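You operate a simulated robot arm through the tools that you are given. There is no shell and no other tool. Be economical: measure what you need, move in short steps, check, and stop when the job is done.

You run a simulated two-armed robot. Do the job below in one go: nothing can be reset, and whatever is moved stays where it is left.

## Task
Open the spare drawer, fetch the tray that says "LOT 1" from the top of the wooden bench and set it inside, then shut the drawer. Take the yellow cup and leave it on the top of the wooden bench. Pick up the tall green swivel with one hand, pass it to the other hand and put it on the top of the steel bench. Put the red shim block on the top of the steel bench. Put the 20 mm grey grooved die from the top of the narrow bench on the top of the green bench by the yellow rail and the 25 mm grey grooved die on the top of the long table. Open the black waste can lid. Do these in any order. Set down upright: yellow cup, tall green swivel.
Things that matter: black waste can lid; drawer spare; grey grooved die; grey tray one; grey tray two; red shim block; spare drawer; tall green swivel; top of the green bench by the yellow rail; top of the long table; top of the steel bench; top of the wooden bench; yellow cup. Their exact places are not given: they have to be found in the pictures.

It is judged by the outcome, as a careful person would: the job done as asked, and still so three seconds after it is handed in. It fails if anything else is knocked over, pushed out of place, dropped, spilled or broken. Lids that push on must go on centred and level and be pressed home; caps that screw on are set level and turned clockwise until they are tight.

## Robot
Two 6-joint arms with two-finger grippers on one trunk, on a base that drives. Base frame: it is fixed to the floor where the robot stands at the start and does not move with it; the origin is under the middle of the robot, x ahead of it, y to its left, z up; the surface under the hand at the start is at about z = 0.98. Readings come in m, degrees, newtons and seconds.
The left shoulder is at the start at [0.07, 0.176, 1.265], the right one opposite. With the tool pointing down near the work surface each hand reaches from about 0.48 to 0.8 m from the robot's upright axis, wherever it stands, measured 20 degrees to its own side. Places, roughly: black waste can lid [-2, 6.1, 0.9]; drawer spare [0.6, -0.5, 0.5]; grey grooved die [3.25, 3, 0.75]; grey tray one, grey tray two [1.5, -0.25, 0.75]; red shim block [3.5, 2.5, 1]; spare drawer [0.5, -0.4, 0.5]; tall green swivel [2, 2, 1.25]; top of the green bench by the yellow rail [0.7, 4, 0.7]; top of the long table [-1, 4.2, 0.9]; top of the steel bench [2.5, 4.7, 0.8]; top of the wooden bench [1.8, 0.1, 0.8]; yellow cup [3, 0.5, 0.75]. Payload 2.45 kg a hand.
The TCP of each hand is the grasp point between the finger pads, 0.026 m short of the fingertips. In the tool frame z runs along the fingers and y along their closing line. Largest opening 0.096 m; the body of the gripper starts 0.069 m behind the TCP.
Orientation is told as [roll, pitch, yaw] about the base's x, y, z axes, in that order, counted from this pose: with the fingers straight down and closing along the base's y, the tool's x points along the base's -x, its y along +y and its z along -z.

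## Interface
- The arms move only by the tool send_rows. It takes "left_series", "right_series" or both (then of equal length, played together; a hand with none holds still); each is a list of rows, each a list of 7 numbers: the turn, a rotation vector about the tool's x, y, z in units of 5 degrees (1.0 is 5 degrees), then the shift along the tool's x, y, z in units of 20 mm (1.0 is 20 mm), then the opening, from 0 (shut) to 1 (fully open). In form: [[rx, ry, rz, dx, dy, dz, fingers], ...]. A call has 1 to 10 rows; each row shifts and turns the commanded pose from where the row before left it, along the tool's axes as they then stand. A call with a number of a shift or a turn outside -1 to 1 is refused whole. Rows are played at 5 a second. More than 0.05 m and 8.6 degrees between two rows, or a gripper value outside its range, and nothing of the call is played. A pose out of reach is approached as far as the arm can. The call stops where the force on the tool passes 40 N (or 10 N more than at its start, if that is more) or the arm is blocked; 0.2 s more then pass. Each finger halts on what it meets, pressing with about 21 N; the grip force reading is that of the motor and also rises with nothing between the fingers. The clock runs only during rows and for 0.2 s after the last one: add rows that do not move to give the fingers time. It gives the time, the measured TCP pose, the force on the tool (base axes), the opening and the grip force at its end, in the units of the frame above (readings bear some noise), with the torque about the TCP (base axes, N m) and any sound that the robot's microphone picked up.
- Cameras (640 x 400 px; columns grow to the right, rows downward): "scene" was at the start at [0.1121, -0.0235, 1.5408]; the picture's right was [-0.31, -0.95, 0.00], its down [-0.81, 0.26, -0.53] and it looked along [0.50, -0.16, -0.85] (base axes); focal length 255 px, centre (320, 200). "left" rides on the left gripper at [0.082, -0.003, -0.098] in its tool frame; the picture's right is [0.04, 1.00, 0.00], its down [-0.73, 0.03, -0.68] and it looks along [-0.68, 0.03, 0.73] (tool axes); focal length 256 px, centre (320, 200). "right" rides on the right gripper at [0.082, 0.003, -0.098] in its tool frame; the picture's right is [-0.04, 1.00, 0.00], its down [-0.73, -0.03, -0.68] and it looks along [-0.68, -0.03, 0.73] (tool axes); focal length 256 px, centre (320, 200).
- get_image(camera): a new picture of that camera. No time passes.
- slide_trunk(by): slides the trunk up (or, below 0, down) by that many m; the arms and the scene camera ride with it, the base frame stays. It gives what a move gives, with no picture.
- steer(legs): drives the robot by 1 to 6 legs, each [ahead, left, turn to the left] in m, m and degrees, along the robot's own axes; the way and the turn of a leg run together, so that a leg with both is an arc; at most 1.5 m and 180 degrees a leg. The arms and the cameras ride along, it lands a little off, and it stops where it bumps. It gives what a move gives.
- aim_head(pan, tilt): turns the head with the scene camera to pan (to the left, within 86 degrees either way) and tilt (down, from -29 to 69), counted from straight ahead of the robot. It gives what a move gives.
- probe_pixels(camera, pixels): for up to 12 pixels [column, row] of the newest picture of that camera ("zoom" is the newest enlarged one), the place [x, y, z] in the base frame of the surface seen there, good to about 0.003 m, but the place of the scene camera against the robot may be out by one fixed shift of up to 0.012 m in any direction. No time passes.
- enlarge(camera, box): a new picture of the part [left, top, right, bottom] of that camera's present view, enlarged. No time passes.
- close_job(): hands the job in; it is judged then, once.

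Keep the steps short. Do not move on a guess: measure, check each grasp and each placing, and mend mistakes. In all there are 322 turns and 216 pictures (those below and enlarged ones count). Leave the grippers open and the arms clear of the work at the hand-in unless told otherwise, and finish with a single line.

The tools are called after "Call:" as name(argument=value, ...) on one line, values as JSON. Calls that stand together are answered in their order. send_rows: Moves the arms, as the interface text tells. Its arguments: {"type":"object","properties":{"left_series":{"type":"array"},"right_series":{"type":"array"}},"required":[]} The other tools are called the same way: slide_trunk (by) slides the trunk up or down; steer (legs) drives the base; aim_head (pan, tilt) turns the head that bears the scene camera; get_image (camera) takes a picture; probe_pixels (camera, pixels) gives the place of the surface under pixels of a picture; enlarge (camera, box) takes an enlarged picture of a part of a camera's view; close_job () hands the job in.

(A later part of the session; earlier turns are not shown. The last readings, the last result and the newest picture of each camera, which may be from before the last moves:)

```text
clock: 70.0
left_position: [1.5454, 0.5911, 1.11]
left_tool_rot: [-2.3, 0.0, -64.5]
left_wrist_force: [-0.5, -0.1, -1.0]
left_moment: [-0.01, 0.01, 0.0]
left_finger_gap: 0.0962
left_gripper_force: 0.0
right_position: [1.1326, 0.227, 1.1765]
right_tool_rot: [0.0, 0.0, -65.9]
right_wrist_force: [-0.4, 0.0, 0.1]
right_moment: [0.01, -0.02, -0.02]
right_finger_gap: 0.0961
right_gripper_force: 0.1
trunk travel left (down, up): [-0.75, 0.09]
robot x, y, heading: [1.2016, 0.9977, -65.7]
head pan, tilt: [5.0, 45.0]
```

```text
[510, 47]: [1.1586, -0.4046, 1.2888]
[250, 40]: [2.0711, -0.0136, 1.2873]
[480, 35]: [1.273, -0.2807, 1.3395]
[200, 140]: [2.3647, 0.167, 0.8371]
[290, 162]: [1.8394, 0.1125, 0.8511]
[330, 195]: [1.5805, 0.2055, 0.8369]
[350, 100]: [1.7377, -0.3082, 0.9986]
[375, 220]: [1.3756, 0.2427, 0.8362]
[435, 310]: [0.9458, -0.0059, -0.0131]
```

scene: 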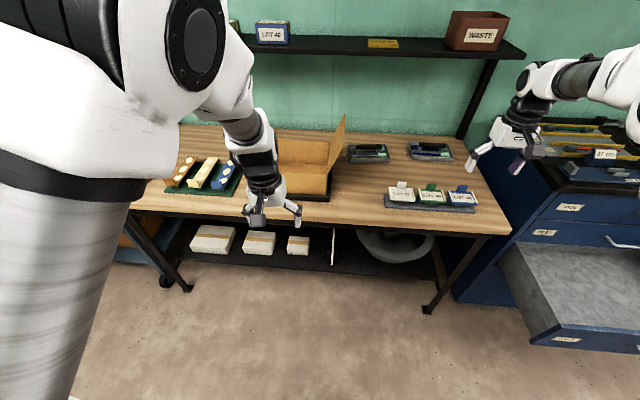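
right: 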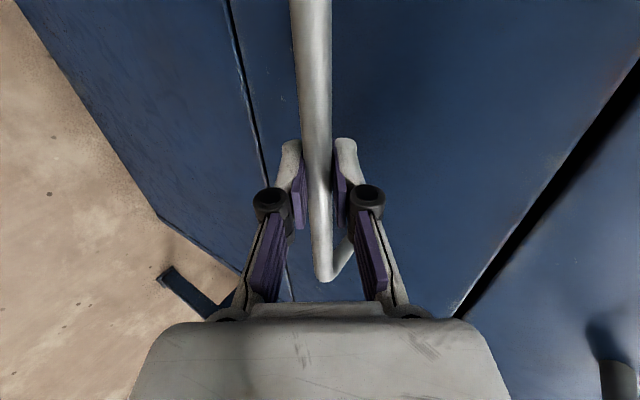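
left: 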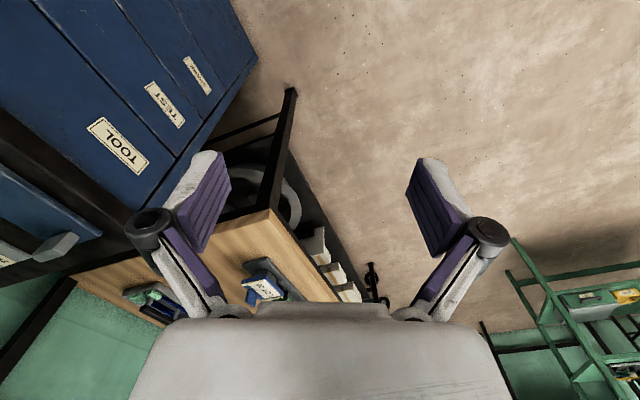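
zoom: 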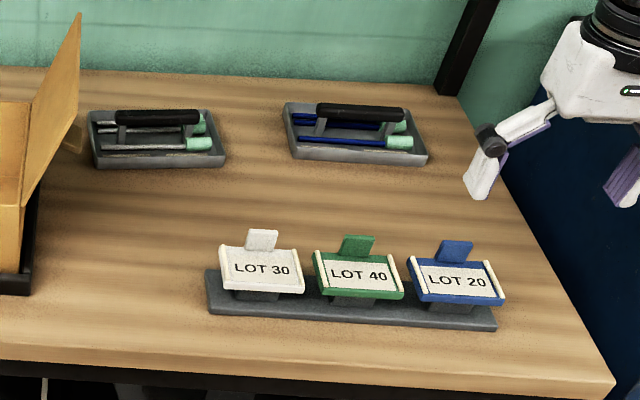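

Shelf edge clears the trays by 5–10 cm. I need to know how far the base sticks out, so I'll look down at it, and read the tray labels closely.

Call:
enlarge(camera="scene", box=[345, 138, 460, 166])

Call:
aim_head(pan=0, tilt=69)

Call:
get_image(camera="scene")

Call:
probe_pixels(camera="scene", pixels=[[320, 300], [320, 320], [320, 340], [320, 360], [250, 340], [390, 340], [220, 370], [420, 370], [320, 280]])

```text
5.57 times, centred on (402, 152) of scene
```

zoom: 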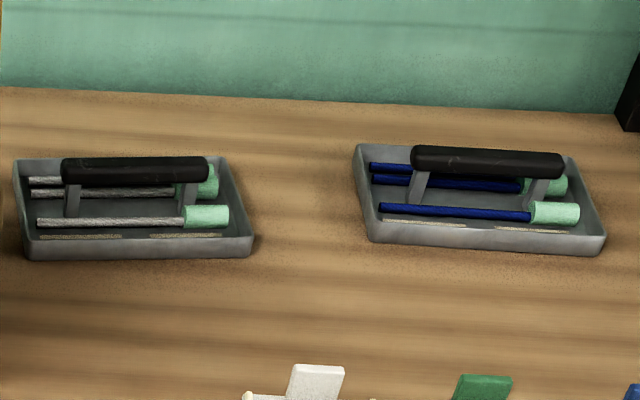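

```text
clock: 70.9
left_position: [1.5458, 0.5889, 1.1108]
left_tool_rot: [-2.3, 0.0, -64.5]
left_wrist_force: [-0.6, 0.2, -0.3]
left_moment: [-0.01, -0.04, -0.05]
left_finger_gap: 0.0958
left_gripper_force: 0.2
right_position: [1.1319, 0.2262, 1.1773]
right_tool_rot: [-0.1, 0.0, -65.9]
right_wrist_force: [-0.1, -0.3, 0.1]
right_moment: [0.02, 0.01, -0.03]
right_finger_gap: 0.096
right_gripper_force: 0.1
trunk travel left (down, up): [-0.75, 0.09]
robot x, y, heading: [1.1991, 0.9985, -66.0]
head pan, tilt: [0.0, 68.8]
```

```text
191 pictures are left
```

scene: 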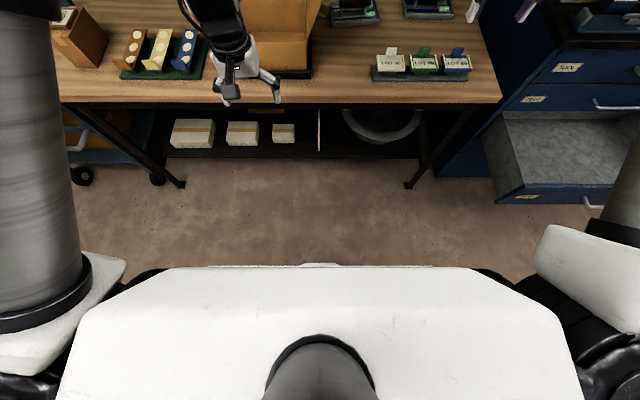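

```text
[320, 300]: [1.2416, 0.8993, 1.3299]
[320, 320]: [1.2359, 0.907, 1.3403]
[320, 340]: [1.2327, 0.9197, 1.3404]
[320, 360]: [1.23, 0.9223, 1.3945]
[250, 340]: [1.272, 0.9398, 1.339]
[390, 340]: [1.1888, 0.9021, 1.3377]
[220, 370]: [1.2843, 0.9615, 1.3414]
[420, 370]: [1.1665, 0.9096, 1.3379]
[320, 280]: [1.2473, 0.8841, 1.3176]
```

The base sticks out about 0.27 m, so I can stand with 0.3 m to the bench edge. First I pull the right hand back and drive right 0.5 m. After that I'll go forward.

Call:
send_rows(right_series=[[0, 0, 0, 1, 0, 0, 1], [0, 0, 0, 1, 0, 0, 1], [0, 0, 0, 1, 0, 0, 1], [0, 0, 0, 1, 0, 0, 1], [0, 0, 0, 1, 0, 0, 1], [0, 0, 0, 1, 0, 0, 1], [0, 0, 0, 1, 0, 0, 1]])

Call:
steer(legs=[[0, -0.5, 0], [0.4, 0, 0]])

Call:
get_image(camera="left")

Call:
aim_head(pan=15, tilt=50)

Call:
get_image(camera="scene")

```text
clock: 72.5
left_position: [1.5432, 0.5912, 1.1112]
left_tool_rot: [-2.2, -0.1, -64.6]
left_wrist_force: [0.5, -0.3, 0.0]
left_moment: [0.01, 0.01, 0.01]
left_finger_gap: 0.0963
left_gripper_force: 0.0
right_position: [1.074, 0.3578, 1.1762]
right_tool_rot: [0.0, 0.0, -65.9]
right_wrist_force: [-0.7, 0.1, 0.2]
right_moment: [0.0, -0.01, 0.0]
right_finger_gap: 0.0959
right_gripper_force: 0.1
trunk travel left (down, up): [-0.75, 0.09]
robot x, y, heading: [1.198, 0.999, -66.1]
head pan, tilt: [0.0, 68.8]
```

```text
clock: 77.6
left_position: [1.2354, 0.0178, 1.1096]
left_tool_rot: [-2.3, 0.0, -64.8]
left_wrist_force: [0.4, 0.0, 0.5]
left_moment: [-0.02, 0.0, 0.01]
left_finger_gap: 0.0958
left_gripper_force: 0.1
right_position: [0.7655, -0.2141, 1.1755]
right_tool_rot: [0.0, -0.2, -66.2]
right_wrist_force: [-0.5, 0.6, -0.1]
right_moment: [-0.01, 0.03, 0.01]
right_finger_gap: 0.096
right_gripper_force: 0.1
trunk travel left (down, up): [-0.75, 0.09]
robot x, y, heading: [0.8923, 0.4248, -66.1]
head pan, tilt: [0.0, 68.8]
```

```text
190 pictures are left
```

left: 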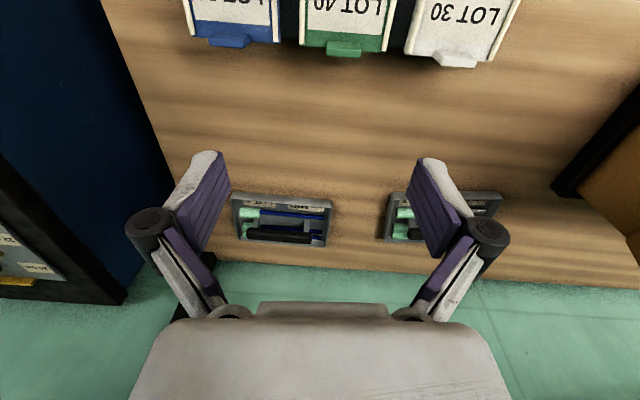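

```text
clock: 78.4
left_position: [1.2374, 0.0171, 1.1093]
left_tool_rot: [-2.3, 0.1, -64.6]
left_wrist_force: [0.8, -0.5, 0.6]
left_moment: [-0.01, -0.01, 0.0]
left_finger_gap: 0.0958
left_gripper_force: 0.1
right_position: [0.7654, -0.2167, 1.1755]
right_tool_rot: [0.0, 0.0, -66.1]
right_wrist_force: [-0.2, 0.0, 0.3]
right_moment: [-0.01, 0.0, 0.01]
right_finger_gap: 0.0962
right_gripper_force: 0.1
trunk travel left (down, up): [-0.75, 0.09]
robot x, y, heading: [0.8948, 0.4239, -66.2]
head pan, tilt: [15.0, 50.0]
```

```text
189 pictures are left
```

scene: 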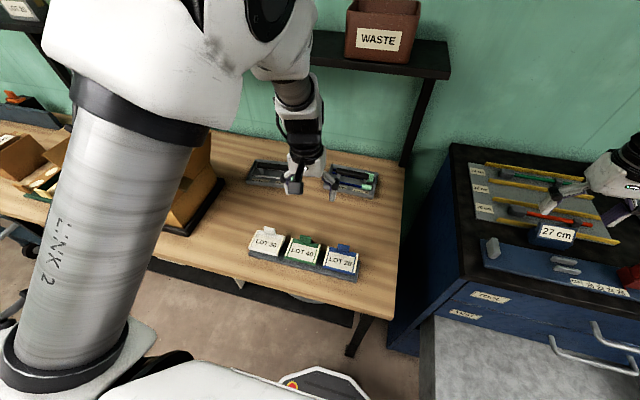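

Both trays are visible from the left hand camera, so I'll enlarge them to read the labels.

Call:
enlarge(camera="left", box=[225, 185, 335, 255])

Call:
enlarge(camera="left", box=[380, 180, 510, 250])

```text
5.71 times, centred on (280, 220) of left
```

zoom: 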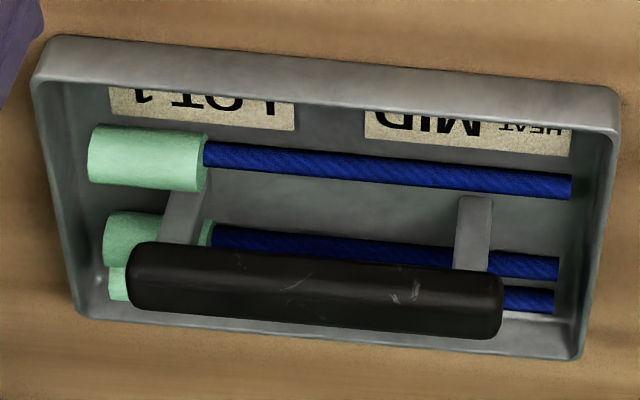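

```text
4.92 times, centred on (445, 215) of left
```

zoom: 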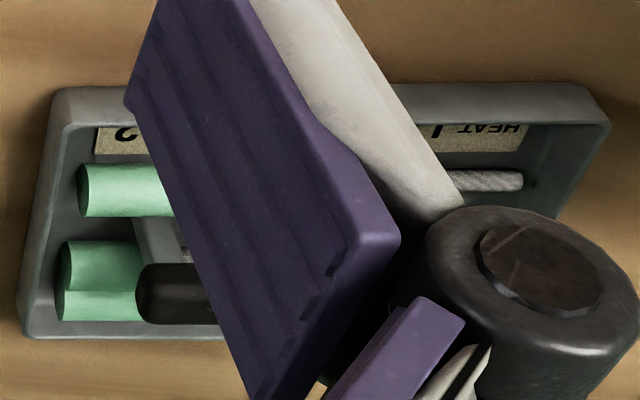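

LOT 1 is the right tray (blue rods). I'll measure its handle with the left camera.

Call:
enlarge(camera="left", box=[225, 185, 335, 255])

Call:
probe_pixels(camera="zoom", pixels=[[160, 270], [310, 285], [480, 295], [310, 265], [310, 315], [155, 255], [155, 300], [60, 60], [600, 100], [570, 345], [90, 310], [300, 370]])

```text
5.71 times, centred on (280, 220) of left
```

zoom: 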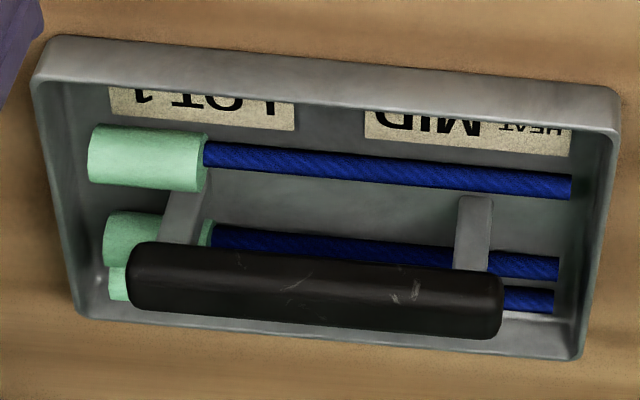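

```text
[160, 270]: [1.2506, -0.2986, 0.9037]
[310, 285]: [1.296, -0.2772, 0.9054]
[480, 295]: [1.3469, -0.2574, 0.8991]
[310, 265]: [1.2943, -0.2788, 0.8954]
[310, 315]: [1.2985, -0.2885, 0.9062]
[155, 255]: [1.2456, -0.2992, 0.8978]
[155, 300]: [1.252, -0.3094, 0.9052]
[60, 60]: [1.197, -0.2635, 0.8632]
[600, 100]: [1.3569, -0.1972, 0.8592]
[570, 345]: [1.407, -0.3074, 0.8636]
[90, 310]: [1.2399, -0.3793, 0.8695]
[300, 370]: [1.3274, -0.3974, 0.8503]
```

Handle mid is (1.298, -0.283, top 0.905), running at 23 degrees. I'll shift the base, level the left hand, and roll it 90 degrees so it closes across the handle.

Call:
steer(legs=[[0, -0.13, 0], [0.08, 0, 0]])

Call:
send_rows(left_series=[[-0.46, 0, -1, -0.5, 0, 0, 1], [0, 0, -1, 0, 0, 0, 1], [0, 0, -1, 0, 0, 0, 1], [0, 0, -1, 0, 0, 0, 1], [0, 0, -1, 0, 0, 0, 1], [0, 0, -1, 0, 0, 0, 1], [0, 0, -1, 0, 0, 0, 1], [0, 0, -1, 0, 0, 0, 1], [0, 0, -1, 0, 0, 0, 1]])

Call:
send_rows(left_series=[[0, 0, -1, 0, 0, 0, 1], [0, 0, -1, 0, 0, 0, 1], [0, 0, -1, 0, 0, 0, 1], [0, 0, -1, 0, 0, 0, 1], [0, 0, -1, 0, 0, 0, 1], [0, 0, -1, 0, 0, 0, 1], [0, 0, -1, 0, 0, 0, 1], [0, 0, -1, 0, 0, 0, 1], [0, 0, -1, 0, 0, 0, 1]])

```text
clock: 80.3
left_position: [1.1524, -0.1028, 1.1117]
left_tool_rot: [-2.3, 0.0, -64.4]
left_wrist_force: [0.5, -0.2, 0.7]
left_moment: [0.0, -0.02, -0.02]
left_finger_gap: 0.096
left_gripper_force: 0.1
right_position: [0.6815, -0.3366, 1.1773]
right_tool_rot: [0.0, -0.2, -65.9]
right_wrist_force: [-0.7, 0.3, -0.2]
right_moment: [-0.03, -0.02, 0.0]
right_finger_gap: 0.0959
right_gripper_force: 0.2
trunk travel left (down, up): [-0.75, 0.09]
robot x, y, heading: [0.8072, 0.3039, -65.9]
head pan, tilt: [15.0, 50.0]
```

```text
clock: 82.3
left_position: [1.1589, -0.115, 1.1096]
left_tool_rot: [-0.1, 0.3, -19.1]
left_wrist_force: [0.0, -0.4, 0.5]
left_moment: [-0.03, -0.01, -0.02]
left_finger_gap: 0.0962
left_gripper_force: 0.0
right_position: [0.6833, -0.3397, 1.1755]
right_tool_rot: [0.0, 0.0, -65.9]
right_wrist_force: [-0.4, 0.2, -0.2]
right_moment: [0.0, 0.03, -0.01]
right_finger_gap: 0.0963
right_gripper_force: 0.2
trunk travel left (down, up): [-0.75, 0.09]
robot x, y, heading: [0.807, 0.3007, -66.1]
head pan, tilt: [15.0, 50.0]
```

```text
clock: 84.3
left_position: [1.158, -0.1131, 1.1112]
left_tool_rot: [0.1, 0.3, 25.9]
left_wrist_force: [-0.4, 0.7, -0.3]
left_moment: [0.0, -0.02, 0.0]
left_finger_gap: 0.0958
left_gripper_force: 0.0
right_position: [0.6831, -0.34, 1.1757]
right_tool_rot: [0.0, 0.0, -65.9]
right_wrist_force: [0.0, 0.4, 0.9]
right_moment: [0.0, -0.04, 0.0]
right_finger_gap: 0.0959
right_gripper_force: 0.1
trunk travel left (down, up): [-0.75, 0.09]
robot x, y, heading: [0.807, 0.3032, -66.1]
head pan, tilt: [15.0, 50.0]
```

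Next I descend 0.1 m, move over the tray handle, and check.

Call:
send_rows(left_series=[[0, 0, 0.4, 0, -1, 0, 1], [0, 0, 0, -0.3, -1, 1, 1], [0, 0, 0, -0.3, -1, 1, 1], [0, 0, 0, -0.3, -1, 1, 1], [0, 0, 0, -0.3, -1, 1, 1], [0, 0, 0, -0.3, -1, 1, 1], [0, 0, 0, -0.3, -1, 0, 1], [0, 0, 0, -0.3, -1, 0, 1], [0, 0, 0, -0.3, -1, 0, 1], [0, 0, 0, -0.3, -1, 0, 1]])

Call:
get_image(camera="left")

Call:
get_image(camera="scene")

```text
clock: 86.5
left_position: [1.2869, -0.2793, 1.0087]
left_tool_rot: [0.2, 0.0, 23.5]
left_wrist_force: [-0.7, 0.1, -1.1]
left_moment: [-0.01, -0.01, -0.02]
left_finger_gap: 0.0958
left_gripper_force: 0.0
right_position: [0.6844, -0.3387, 1.1742]
right_tool_rot: [-0.1, -0.1, -65.9]
right_wrist_force: [0.4, 0.1, -0.6]
right_moment: [0.02, 0.01, -0.03]
right_finger_gap: 0.096
right_gripper_force: 0.0
trunk travel left (down, up): [-0.75, 0.09]
robot x, y, heading: [0.8127, 0.3021, -66.0]
head pan, tilt: [15.0, 50.0]
```

```text
185 pictures are left
```

left: 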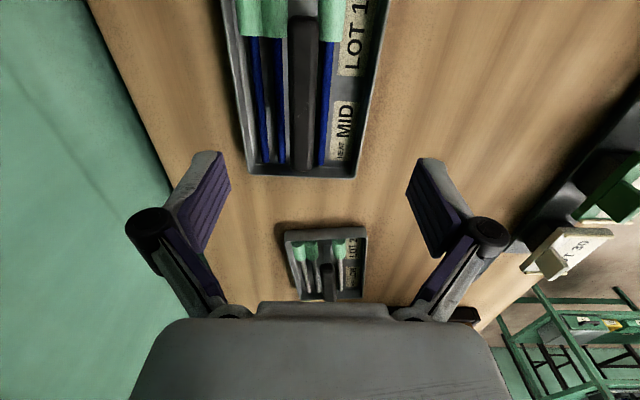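

```text
184 pictures are left
```

scene: 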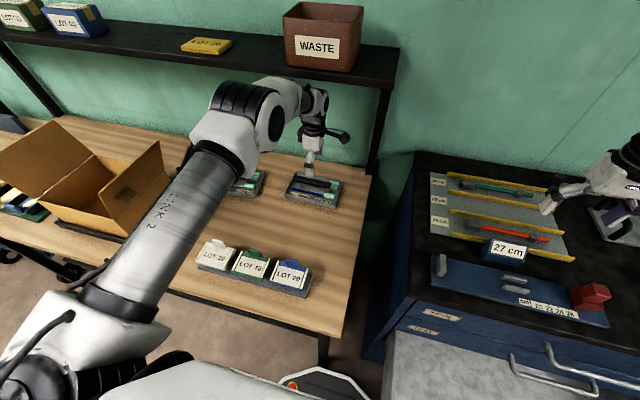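

I'll probe the handle again in the left camera for fine alignment.

Call:
probe_pixels(camera="left", pixels=[[294, 40], [303, 40], [313, 40], [303, 90], [303, 160], [303, 20], [292, 130], [314, 130]])

```text
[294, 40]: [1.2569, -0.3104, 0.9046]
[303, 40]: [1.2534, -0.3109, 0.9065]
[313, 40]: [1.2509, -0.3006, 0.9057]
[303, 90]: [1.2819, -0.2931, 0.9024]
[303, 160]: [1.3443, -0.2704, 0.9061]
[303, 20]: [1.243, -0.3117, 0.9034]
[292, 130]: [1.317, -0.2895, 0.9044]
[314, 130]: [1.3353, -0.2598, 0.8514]
```

Call:
send_rows(left_series=[[0, 0, 0, -0.28, -0.61, 0, 0.6], [0, 0, 0, 0, 0, 1, 0.6], [0, 0, 0, 0, 0, 1, 0.6], [0, 0, 0, 0, 0, 1, 0.6], [0, 0, 0, 0, 0, 1, 0.6], [0, 0, 0, 0, 0, 1, 0.6], [0, 0, 0, 0, 0, 0.35, 0.6], [0, 0, 0, 0, 0, 0, 0.2], [0, 0, 0, 0, 0, 0, 0], [0, 0, 0, 0, 0, 0, 0]])

Call:
get_image(camera="left")

```text
clock: 88.8
left_position: [1.2961, -0.2826, 0.9033]
left_tool_rot: [0.1, 0.0, 23.5]
left_wrist_force: [0.6, -1.0, 1.5]
left_moment: [-0.01, -0.07, -0.01]
left_finger_gap: 0.0211
left_gripper_force: 21.2
right_position: [0.684, -0.3399, 1.1748]
right_tool_rot: [0.0, -0.1, -66.0]
right_wrist_force: [-0.4, 0.1, 0.1]
right_moment: [0.02, -0.01, -0.02]
right_finger_gap: 0.0962
right_gripper_force: 0.0
trunk travel left (down, up): [-0.75, 0.09]
robot x, y, heading: [0.8089, 0.3021, -66.1]
head pan, tilt: [15.0, 50.0]
```

```text
183 pictures are left
```

left: 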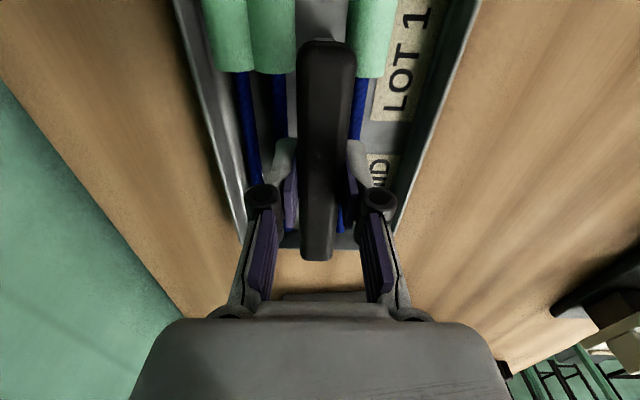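

Handle gripped at 21 mm. I'll lift slowly 0.1 m and check.

Call:
send_rows(left_series=[[0, 0, 0, 0, 0, -0.5, 0], [0, 0, 0, 0, 0, -0.5, 0], [0, 0, 0, 0, 0, -0.5, 0], [0, 0, 0, 0, 0, -0.5, 0], [0, 0, 0, 0, 0, -0.5, 0], [0, 0, 0, 0, 0, -0.5, 0], [0, 0, 0, 0, 0, -0.5, 0], [0, 0, 0, 0, 0, -0.5, 0]])

Call:
get_image(camera="left")

```text
clock: 90.5
left_position: [1.296, -0.2849, 0.9823]
left_tool_rot: [0.2, 0.0, 23.5]
left_wrist_force: [-0.2, 0.3, -3.6]
left_moment: [-0.02, -0.03, -0.02]
left_finger_gap: 0.0211
left_gripper_force: 21.3
right_position: [0.6829, -0.34, 1.1758]
right_tool_rot: [0.0, 0.0, -65.9]
right_wrist_force: [0.0, 0.7, -0.9]
right_moment: [0.0, 0.0, -0.01]
right_finger_gap: 0.0961
right_gripper_force: 0.0
trunk travel left (down, up): [-0.75, 0.09]
robot x, y, heading: [0.8138, 0.3029, -65.8]
head pan, tilt: [15.0, 50.0]
```

```text
182 pictures are left
```

left: 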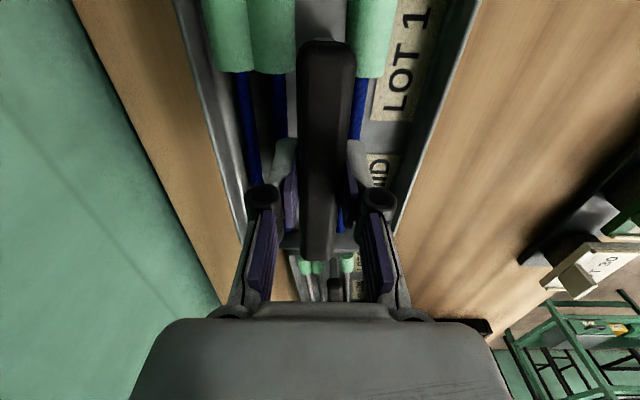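

The tray is level and held. I move it 0.1 m toward me, raise it 0.08 m, then back out with the base.

Call:
send_rows(left_series=[[0, 0, 0, 0, 0.5, 0, 0], [0, 0, 0, 0, 1, 0, 0], [0, 0, 0, 0, 1, 0, 0], [0, 0, 0, 0, 1, -0.5, 0], [0, 0, 0, 0, 1, -1, 0], [0, 0, 0, 0, 0.5, -1, 0], [0, 0, 0, 0, 0, -1, 0], [0, 0, 0, 0, 0, -1, 0]])

Call:
steer(legs=[[-0.75, 0, 0]])

Call:
aim_head(pan=-25, tilt=45)

Call:
get_image(camera="scene")

```text
clock: 92.3
left_position: [1.2566, -0.1914, 1.0719]
left_tool_rot: [0.2, 0.0, 23.4]
left_wrist_force: [0.6, 0.5, -4.3]
left_moment: [-0.04, 0.01, 0.05]
left_finger_gap: 0.0211
left_gripper_force: 20.6
right_position: [0.6827, -0.3387, 1.1754]
right_tool_rot: [0.0, -0.1, -66.0]
right_wrist_force: [0.9, 0.0, -0.6]
right_moment: [-0.01, 0.0, 0.02]
right_finger_gap: 0.0961
right_gripper_force: 0.0
trunk travel left (down, up): [-0.75, 0.09]
robot x, y, heading: [0.8153, 0.3033, -65.9]
head pan, tilt: [15.0, 50.0]
```

```text
clock: 96.4
left_position: [0.9558, 0.4918, 1.0694]
left_tool_rot: [0.3, 0.0, 24.0]
left_wrist_force: [-0.6, 0.2, -3.3]
left_moment: [0.01, -0.03, 0.01]
left_finger_gap: 0.0211
left_gripper_force: 21.1
right_position: [0.3838, 0.3367, 1.1759]
right_tool_rot: [0.0, 0.0, -65.3]
right_wrist_force: [-0.5, -0.9, -0.2]
right_moment: [0.01, 0.0, 0.02]
right_finger_gap: 0.096
right_gripper_force: 0.1
trunk travel left (down, up): [-0.75, 0.09]
robot x, y, heading: [0.5045, 0.984, -65.3]
head pan, tilt: [15.0, 50.0]
```

```text
clock: 97.5
left_position: [0.9555, 0.4903, 1.0721]
left_tool_rot: [0.2, 0.0, 24.2]
left_wrist_force: [0.1, -0.3, -4.3]
left_moment: [0.01, 0.03, 0.02]
left_finger_gap: 0.0211
left_gripper_force: 21.2
right_position: [0.383, 0.3359, 1.1749]
right_tool_rot: [0.0, 0.1, -65.4]
right_wrist_force: [0.0, -0.3, 0.0]
right_moment: [-0.02, 0.01, 0.01]
right_finger_gap: 0.0962
right_gripper_force: 0.0
trunk travel left (down, up): [-0.75, 0.09]
robot x, y, heading: [0.5014, 0.9811, -65.1]
head pan, tilt: [-25.0, 45.0]
```

```text
181 pictures are left
```

scene: 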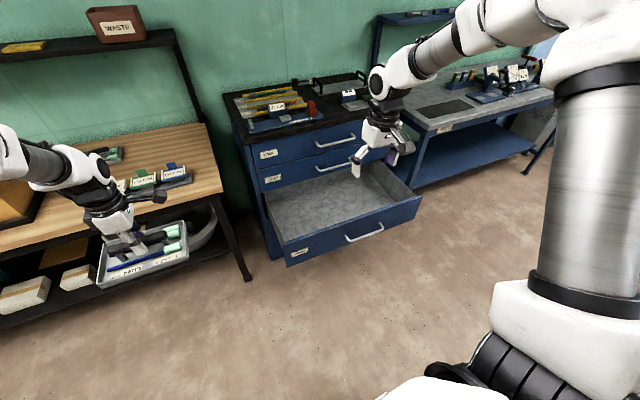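

I'll probe the drawer interior.

Call:
probe_pixels(camera="scene", pixels=[[335, 205], [300, 215], [370, 195], [345, 228], [285, 245], [417, 199], [268, 190], [305, 190], [370, 168], [345, 238], [364, 232], [400, 180]])

Call:
enlarge(camera="scene", box=[230, 140, 440, 272])

```text
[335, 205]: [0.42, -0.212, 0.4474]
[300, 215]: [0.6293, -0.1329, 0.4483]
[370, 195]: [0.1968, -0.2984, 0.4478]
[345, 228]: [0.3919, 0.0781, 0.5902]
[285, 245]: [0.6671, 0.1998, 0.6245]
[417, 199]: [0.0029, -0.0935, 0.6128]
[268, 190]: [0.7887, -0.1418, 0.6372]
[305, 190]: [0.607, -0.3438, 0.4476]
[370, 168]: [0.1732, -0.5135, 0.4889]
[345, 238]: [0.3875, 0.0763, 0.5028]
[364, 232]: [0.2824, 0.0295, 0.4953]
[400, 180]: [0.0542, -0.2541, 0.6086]
```

```text
3.03 times, centred on (335, 206) of scene
```

zoom: 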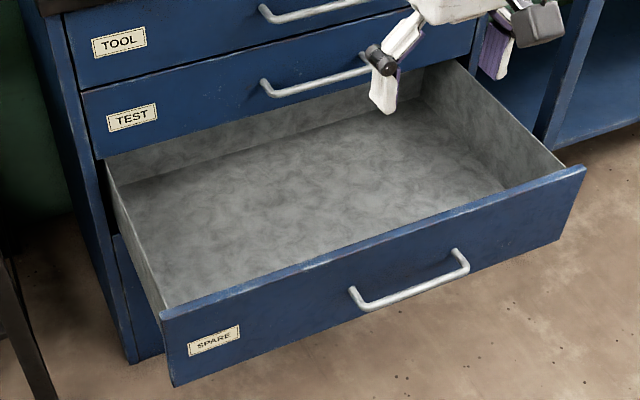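

The drawer interior floor is at z about 0.45. I check the blue bench edge so that the right hand stays clear when I lower the trunk.

Call:
probe_pixels(camera="scene", pixels=[[440, 129], [530, 105], [418, 165], [413, 185], [490, 135], [345, 100], [310, 105]])

```text
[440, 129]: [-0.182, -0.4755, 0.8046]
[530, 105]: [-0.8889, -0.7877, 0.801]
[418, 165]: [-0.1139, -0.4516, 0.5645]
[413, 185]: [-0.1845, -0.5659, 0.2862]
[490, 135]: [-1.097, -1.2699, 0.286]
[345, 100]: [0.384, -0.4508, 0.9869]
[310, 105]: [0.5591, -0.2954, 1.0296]
```

Clear by 0.2 m. I'll drive right 0.71 m and forward 0.29 m, so the tray hangs over the drawer.

Call:
steer(legs=[[0, -0.71, -0.7], [0.285, 0, 0]])

Call:
slide_trunk(by=-0.35)

Call:
aim_head(pan=10, tilt=50)

Call:
get_image(camera="scene")

```text
clock: 103.0
left_position: [0.4249, -0.07, 1.0734]
left_tool_rot: [0.1, 0.1, 24.2]
left_wrist_force: [0.0, -0.2, -3.4]
left_moment: [0.0, 0.0, 0.02]
left_finger_gap: 0.0211
left_gripper_force: 20.9
right_position: [-0.1472, -0.2228, 1.1757]
right_tool_rot: [0.0, -0.2, -65.4]
right_wrist_force: [0.1, 0.1, 0.4]
right_moment: [-0.01, -0.01, 0.03]
right_finger_gap: 0.0961
right_gripper_force: 0.0
trunk travel left (down, up): [-0.75, 0.09]
robot x, y, heading: [-0.0218, 0.4192, -65.7]
head pan, tilt: [-25.0, 45.0]
```

```text
clock: 106.4
left_position: [0.4252, -0.0714, 0.7214]
left_tool_rot: [0.1, 0.1, 24.2]
left_wrist_force: [0.0, -0.1, -3.9]
left_moment: [0.01, 0.05, 0.0]
left_finger_gap: 0.0211
left_gripper_force: 21.0
right_position: [-0.1462, -0.2231, 0.8262]
right_tool_rot: [0.0, 0.0, -65.3]
right_wrist_force: [-0.4, -0.8, -0.4]
right_moment: [0.0, -0.01, 0.0]
right_finger_gap: 0.096
right_gripper_force: 0.0
trunk travel left (down, up): [-0.4, 0.44]
robot x, y, heading: [-0.0259, 0.4191, -65.3]
head pan, tilt: [-25.0, 45.0]
```

```text
clock: 107.4
left_position: [0.4252, -0.0703, 0.7214]
left_tool_rot: [0.3, 0.1, 24.2]
left_wrist_force: [-0.4, 1.0, -3.4]
left_moment: [-0.01, 0.0, 0.04]
left_finger_gap: 0.0209
left_gripper_force: 21.3
right_position: [-0.1486, -0.2221, 0.8248]
right_tool_rot: [0.0, 0.0, -65.4]
right_wrist_force: [-0.3, 0.1, -0.3]
right_moment: [0.01, 0.0, 0.03]
right_finger_gap: 0.0958
right_gripper_force: 0.0
trunk travel left (down, up): [-0.4, 0.44]
robot x, y, heading: [-0.0247, 0.4187, -65.6]
head pan, tilt: [10.0, 50.0]
```

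```text
179 pictures are left
```

scene: 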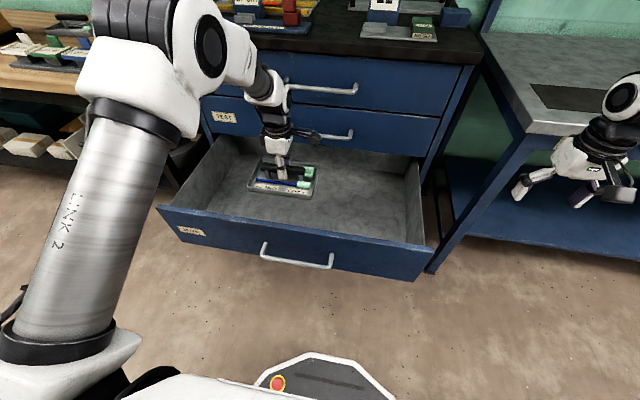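

The tray hangs inside the drawer outline. I'll lower the trunk 0.18 m and set down with the arm.

Call:
slide_trunk(by=-0.18)

Call:
send_rows(left_series=[[0, 0, 0, 0, 0, 0.4, 0], [0, 0, 0, 0, 0, 0.3, 0], [0, 0, 0, 0, 0, 0.25, 0], [0, 0, 0, 0, 0, 0.2, 0]])

```text
clock: 109.4
left_position: [0.4245, -0.0705, 0.5407]
left_tool_rot: [0.1, 0.0, 24.1]
left_wrist_force: [0.6, 0.3, -3.3]
left_moment: [0.01, 0.0, -0.01]
left_finger_gap: 0.0211
left_gripper_force: 21.0
right_position: [-0.1466, -0.2229, 0.646]
right_tool_rot: [0.0, -0.2, -65.4]
right_wrist_force: [-0.5, -1.2, -0.4]
right_moment: [-0.02, 0.0, 0.01]
right_finger_gap: 0.096
right_gripper_force: 0.1
trunk travel left (down, up): [-0.22, 0.62]
robot x, y, heading: [-0.0273, 0.4196, -65.4]
head pan, tilt: [10.0, 50.0]
```

```text
clock: 110.4
left_position: [0.4243, -0.0713, 0.5159]
left_tool_rot: [0.1, 0.0, 24.1]
left_wrist_force: [1.0, 0.4, -3.6]
left_moment: [-0.01, 0.0, 0.01]
left_finger_gap: 0.0209
left_gripper_force: 21.6
right_position: [-0.1475, -0.2248, 0.6449]
right_tool_rot: [0.0, 0.0, -65.4]
right_wrist_force: [-0.5, 1.0, 0.0]
right_moment: [0.01, 0.0, 0.02]
right_finger_gap: 0.0958
right_gripper_force: 0.1
trunk travel left (down, up): [-0.22, 0.62]
robot x, y, heading: [-0.0265, 0.4181, -65.4]
head pan, tilt: [10.0, 50.0]
```

Call:
send_rows(left_series=[[0, 0, 0, 0, 0, 0.2, 0], [0, 0, 0, 0, 0, 0.15, 0], [0, 0, 0, 0, 0, 0, 0]])

Call:
get_image(camera="left")

```text
clock: 111.2
left_position: [0.4239, -0.0712, 0.5124]
left_tool_rot: [0.2, -0.1, 24.2]
left_wrist_force: [0.1, 1.0, 3.9]
left_moment: [0.07, -0.02, -0.01]
left_finger_gap: 0.021
left_gripper_force: 21.4
right_position: [-0.1479, -0.2234, 0.6462]
right_tool_rot: [0.0, 0.0, -65.5]
right_wrist_force: [-0.9, -0.3, 0.5]
right_moment: [0.02, 0.01, 0.02]
right_finger_gap: 0.0957
right_gripper_force: 0.0
trunk travel left (down, up): [-0.22, 0.62]
robot x, y, heading: [-0.0234, 0.4175, -65.4]
head pan, tilt: [10.0, 50.0]
```

```text
178 pictures are left
```

left: 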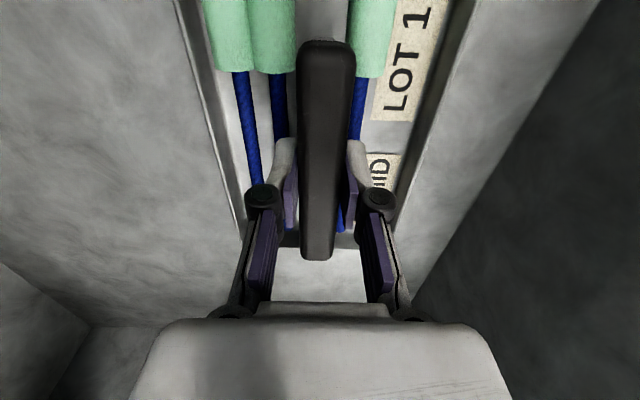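

The tray rests on the drawer floor (upward force). I'll release and rise.

Call:
send_rows(left_series=[[0, 0, 0, 0, 0, 0, 0.5], [0, 0, 0, 0, 0, 0, 0.5], [0, 0, 0, 0, 0, -0.5, 0.5], [0, 0, 0, 0, 0, -1, 0.5], [0, 0, 0, 0, 0, -1, 0.5], [0, 0, 0, 0, 0, -1, 0.5], [0, 0, 0, 0, 0, -1, 0.5]])

Call:
slide_trunk(by=0.18)

Call:
get_image(camera="scene")

```text
clock: 112.8
left_position: [0.4236, -0.0732, 0.5999]
left_tool_rot: [0.2, 0.0, 24.1]
left_wrist_force: [-0.4, -0.1, 0.5]
left_moment: [0.02, -0.02, 0.05]
left_finger_gap: 0.048
left_gripper_force: 0.0
right_position: [-0.1476, -0.2229, 0.6457]
right_tool_rot: [0.0, -0.1, -65.4]
right_wrist_force: [0.3, 0.4, 0.0]
right_moment: [0.0, 0.0, -0.01]
right_finger_gap: 0.0961
right_gripper_force: 0.0
trunk travel left (down, up): [-0.22, 0.62]
robot x, y, heading: [-0.0237, 0.4155, -65.3]
head pan, tilt: [10.0, 50.0]
```

```text
clock: 114.8
left_position: [0.4252, -0.0717, 0.7805]
left_tool_rot: [0.2, 0.0, 24.1]
left_wrist_force: [0.3, 0.5, 1.1]
left_moment: [-0.02, 0.01, 0.0]
left_finger_gap: 0.048
left_gripper_force: 0.0
right_position: [-0.1465, -0.2241, 0.8261]
right_tool_rot: [0.0, 0.0, -65.4]
right_wrist_force: [0.1, 0.4, 0.5]
right_moment: [0.02, 0.01, 0.01]
right_finger_gap: 0.096
right_gripper_force: 0.0
trunk travel left (down, up): [-0.4, 0.44]
robot x, y, heading: [-0.0251, 0.4202, -65.5]
head pan, tilt: [10.0, 50.0]
```

```text
177 pictures are left
```

scene: 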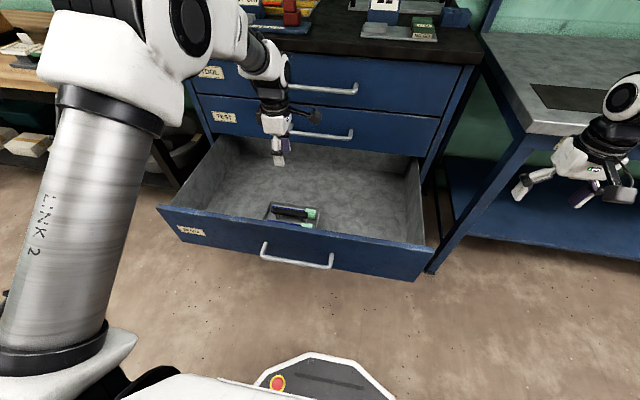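

The tray is in place. I'll back off 0.4 m and pitch the left hand forward so that it can grip the SPARE handle and push.

Call:
steer(legs=[[-0.4, 0, 0]])

Call:
send_rows(left_series=[[1, 0, 0, -0.8, 0, 0, 1], [1, 0, 0, -0.8, 0, 0, 1], [1, 0, 0, -0.8, 0, 0, 1], [1, 0, 0, -0.8, 0, 0, 1], [1, 0, 0, -0.8, 0, 0, 1], [1, 0, 0, -0.8, 0, 0, 1], [1, 0, 0, -0.8, 0, 0, 1], [1, 0, 0, -0.8, 0, 0, 1], [1, 0, 0, 0, 0, 0.5, 1], [1, 0, 0, 0, 0, 0.5, 1]])

Call:
send_rows(left_series=[[1, 0, 0, 0, 0, 0.5, 1], [0, 0, 0, 0, 0, 0, 1]])

```text
clock: 117.3
left_position: [0.2557, 0.2846, 0.7801]
left_tool_rot: [0.0, 0.0, 23.4]
left_wrist_force: [-0.1, -0.1, 0.4]
left_moment: [-0.01, 0.02, 0.03]
left_finger_gap: 0.0479
left_gripper_force: 0.1
right_position: [-0.3175, 0.1406, 0.8258]
right_tool_rot: [-0.1, -0.1, -66.0]
right_wrist_force: [-0.5, 0.6, 0.4]
right_moment: [-0.03, -0.03, -0.02]
right_finger_gap: 0.0962
right_gripper_force: 0.1
trunk travel left (down, up): [-0.4, 0.44]
robot x, y, heading: [-0.1884, 0.781, -66.1]
head pan, tilt: [10.0, 50.0]
```

```text
clock: 119.5
left_position: [0.3739, 0.3197, 0.7655]
left_tool_rot: [-49.9, 0.1, 23.6]
left_wrist_force: [0.8, 0.4, -0.2]
left_moment: [-0.02, 0.04, 0.02]
left_finger_gap: 0.0958
left_gripper_force: 0.0
left hand out of reach, approached as far as the arm can: row 7, 8, 9
right_position: [-0.3161, 0.1404, 0.8261]
right_tool_rot: [-0.1, 0.0, -66.0]
right_wrist_force: [0.6, -0.7, -0.2]
right_moment: [0.03, 0.0, 0.0]
right_finger_gap: 0.0962
right_gripper_force: 0.1
trunk travel left (down, up): [-0.4, 0.44]
robot x, y, heading: [-0.1914, 0.7771, -66.1]
head pan, tilt: [10.0, 50.0]
```

```text
clock: 120.1
left_position: [0.378, 0.3119, 0.7599]
left_tool_rot: [-55.0, 0.0, 23.4]
left_wrist_force: [0.1, 0.1, -0.4]
left_moment: [0.01, 0.0, 0.03]
left_finger_gap: 0.0961
left_gripper_force: 0.1
right_position: [-0.319, 0.1402, 0.8254]
right_tool_rot: [0.0, 0.0, -66.1]
right_wrist_force: [0.3, -0.2, 0.0]
right_moment: [-0.04, -0.03, 0.02]
right_finger_gap: 0.096
right_gripper_force: 0.0
trunk travel left (down, up): [-0.4, 0.44]
robot x, y, heading: [-0.194, 0.782, -66.1]
head pan, tilt: [10.0, 50.0]
```

The left hand is pitched 55 degrees. I move to the pre-grasp at the handle: trunk -0.165 m, base right 0.18 m, forward 0.10 m.

Call:
slide_trunk(by=-0.165)

Call:
steer(legs=[[0, -0.182, 0], [0.1, 0, 0]])

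Call:
get_image(camera="left")

Call:
get_image(camera="scene")

```text
clock: 122.0
left_position: [0.3785, 0.3119, 0.5947]
left_tool_rot: [-54.8, 0.0, 23.4]
left_wrist_force: [0.6, -1.7, -0.6]
left_moment: [0.0, -0.01, 0.03]
left_finger_gap: 0.096
left_gripper_force: 0.1
right_position: [-0.3188, 0.1403, 0.6601]
right_tool_rot: [0.0, -0.2, -66.0]
right_wrist_force: [0.5, 0.0, 0.6]
right_moment: [0.02, 0.01, -0.01]
right_finger_gap: 0.0958
right_gripper_force: 0.0
trunk travel left (down, up): [-0.235, 0.605]
robot x, y, heading: [-0.19, 0.7815, -66.1]
head pan, tilt: [10.0, 50.0]
```

```text
clock: 124.2
left_position: [0.2568, 0.1497, 0.5938]
left_tool_rot: [-54.8, 0.0, 23.7]
left_wrist_force: [1.2, -0.6, 0.1]
left_moment: [-0.01, -0.03, -0.01]
left_finger_gap: 0.0958
left_gripper_force: 0.2
right_position: [-0.4377, -0.0243, 0.6595]
right_tool_rot: [0.0, 0.0, -65.8]
right_wrist_force: [0.0, -0.3, -0.6]
right_moment: [0.03, 0.0, 0.04]
right_finger_gap: 0.0962
right_gripper_force: 0.1
trunk travel left (down, up): [-0.235, 0.605]
robot x, y, heading: [-0.3111, 0.6156, -65.8]
head pan, tilt: [10.0, 50.0]
```

```text
176 pictures are left
```

left: 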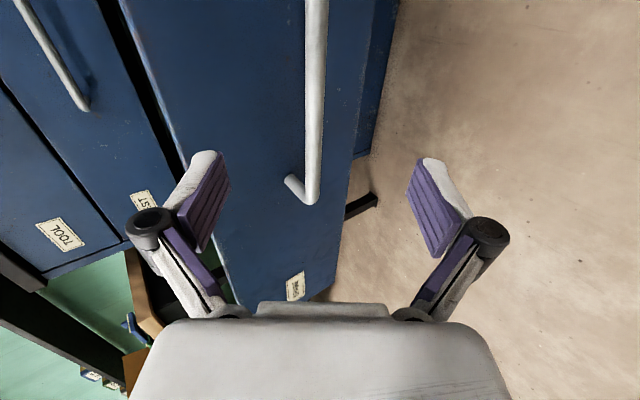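

```text
175 pictures are left
```

scene: 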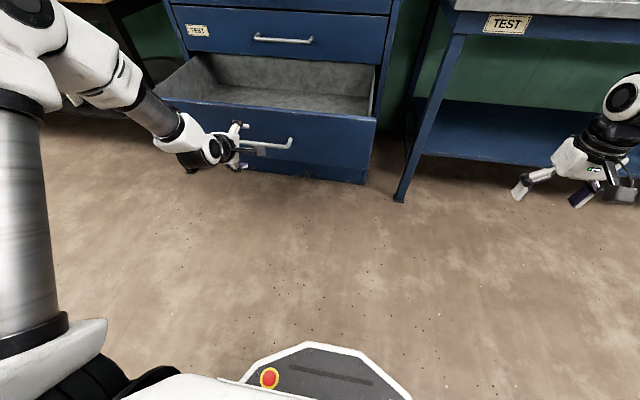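

Call:
probe_pixels(camera="left", pixels=[[316, 40], [314, 100], [312, 170], [290, 183]])

```text
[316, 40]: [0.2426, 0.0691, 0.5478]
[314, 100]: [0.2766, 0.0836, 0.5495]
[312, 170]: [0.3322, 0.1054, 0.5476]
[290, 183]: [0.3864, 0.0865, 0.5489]
```

Aligned. I'll move forward 79 mm with the fingers part closed, then close.

Call:
send_rows(left_series=[[0, 0, 0, 0, -0.13, 0, 0.5], [0, 0, 0, 0, 0, 0, 0.5], [0, 0, 0, 0, 0, 1, 0.5], [0, 0, 0, 0, 0, 1, 0.5], [0, 0, 0, 0, 0, 1, 0.5], [0, 0, 0, 0, 0, 0.9, 0.5], [0, 0, 0, 0, 0, 0, 0.2], [0, 0, 0, 0, 0, 0, 0], [0, 0, 0, 0, 0, 0, 0]])

Call:
get_image(camera="left")

```text
clock: 126.2
left_position: [0.2826, 0.0902, 0.5527]
left_tool_rot: [-55.1, 0.0, 23.6]
left_wrist_force: [4.1, -2.7, 3.8]
left_moment: [-0.13, 0.22, 0.25]
left_finger_gap: 0.0129
left_gripper_force: 40.2
right_position: [-0.4379, -0.0228, 0.6617]
right_tool_rot: [-0.1, -0.1, -65.7]
right_wrist_force: [-0.4, -0.5, 0.6]
right_moment: [0.04, -0.01, 0.03]
right_finger_gap: 0.096
right_gripper_force: 0.0
trunk travel left (down, up): [-0.235, 0.605]
robot x, y, heading: [-0.3112, 0.618, -65.8]
head pan, tilt: [10.0, 50.0]
```

```text
174 pictures are left
```

left: 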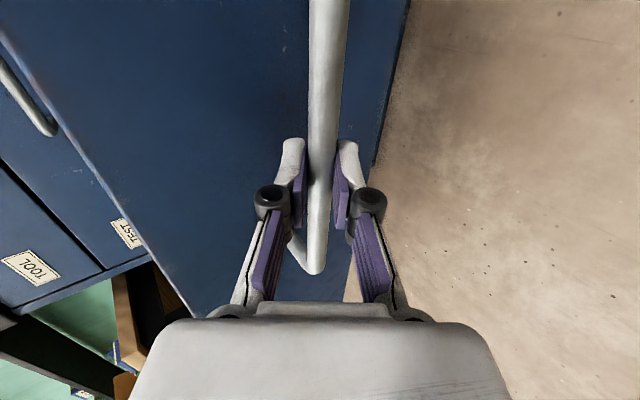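

Gripped. I'll push the drawer in slowly by 0.2 m, then the rest.

Call:
steer(legs=[[0.2, 0, 0]])

Call:
steer(legs=[[0.14, 0, 0]])

Call:
get_image(camera="scene")

```text
clock: 127.8
left_position: [0.3683, -0.0925, 0.5522]
left_tool_rot: [-54.8, -0.1, 23.8]
left_wrist_force: [-24.7, -10.9, 2.6]
left_moment: [-0.24, 0.46, -0.13]
left_finger_gap: 0.0134
left_gripper_force: 39.9
right_position: [-0.3527, -0.211, 0.6605]
right_tool_rot: [0.0, -0.1, -65.4]
right_wrist_force: [0.0, -0.4, 0.3]
right_moment: [0.0, 0.0, 0.0]
right_finger_gap: 0.0957
right_gripper_force: 0.1
trunk travel left (down, up): [-0.235, 0.605]
robot x, y, heading: [-0.2296, 0.4346, -65.6]
head pan, tilt: [10.0, 50.0]
```

```text
clock: 129.1
left_position: [0.4238, -0.2205, 0.5516]
left_tool_rot: [-54.8, -0.1, 23.8]
left_wrist_force: [-14.6, -6.9, 3.9]
left_moment: [-0.29, 0.64, -0.19]
left_finger_gap: 0.0132
left_gripper_force: 40.1
right_position: [-0.2967, -0.3363, 0.6606]
right_tool_rot: [0.1, -0.1, -65.6]
right_wrist_force: [-0.2, 0.4, 1.2]
right_moment: [0.0, 0.0, 0.01]
right_finger_gap: 0.0959
right_gripper_force: 0.1
trunk travel left (down, up): [-0.235, 0.605]
robot x, y, heading: [-0.1714, 0.3044, -65.8]
head pan, tilt: [10.0, 50.0]
```

```text
173 pictures are left
```

scene: 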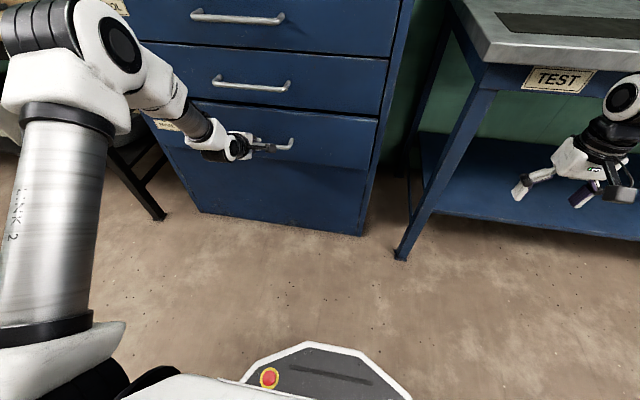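

About 2 cm remain. I'll finish with the arm, force guarded.

Call:
send_rows(left_series=[[0, 0, 0, 0, -0.29, 0.41, 0], [0, 0, 0, 0, -0.29, 0.41, 0], [0, 0, 0, 0, -0.15, 0.2, 0], [0, 0, 0, 0, 0, 0, 0]])

Call:
enlarge(camera="scene", box=[140, 60, 420, 240])

```text
clock: 130.1
left_position: [0.4336, -0.2402, 0.5504]
left_tool_rot: [-54.5, -0.1, 23.6]
left_wrist_force: [-21.9, 29.2, -5.0]
left_moment: [0.08, 0.42, 0.17]
left_finger_gap: 0.0132
left_gripper_force: 39.6
right_position: [-0.2957, -0.3355, 0.6612]
right_tool_rot: [0.0, -0.2, -65.6]
right_wrist_force: [-0.7, -0.1, 0.0]
right_moment: [0.01, 0.04, -0.01]
right_finger_gap: 0.0961
right_gripper_force: 0.0
trunk travel left (down, up): [-0.235, 0.605]
robot x, y, heading: [-0.1697, 0.3096, -65.7]
head pan, tilt: [10.0, 50.0]
```

```text
2.22 times, centred on (280, 150) of scene
```

zoom: 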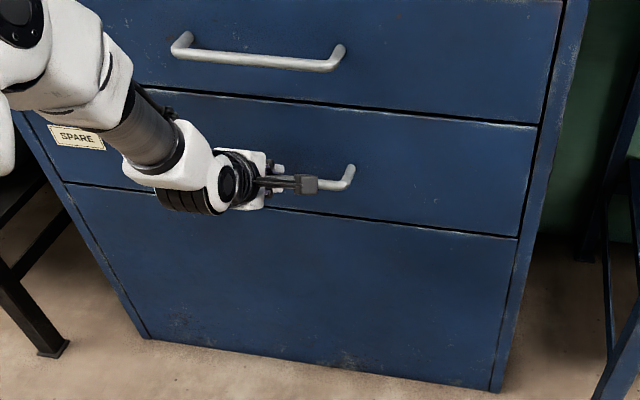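

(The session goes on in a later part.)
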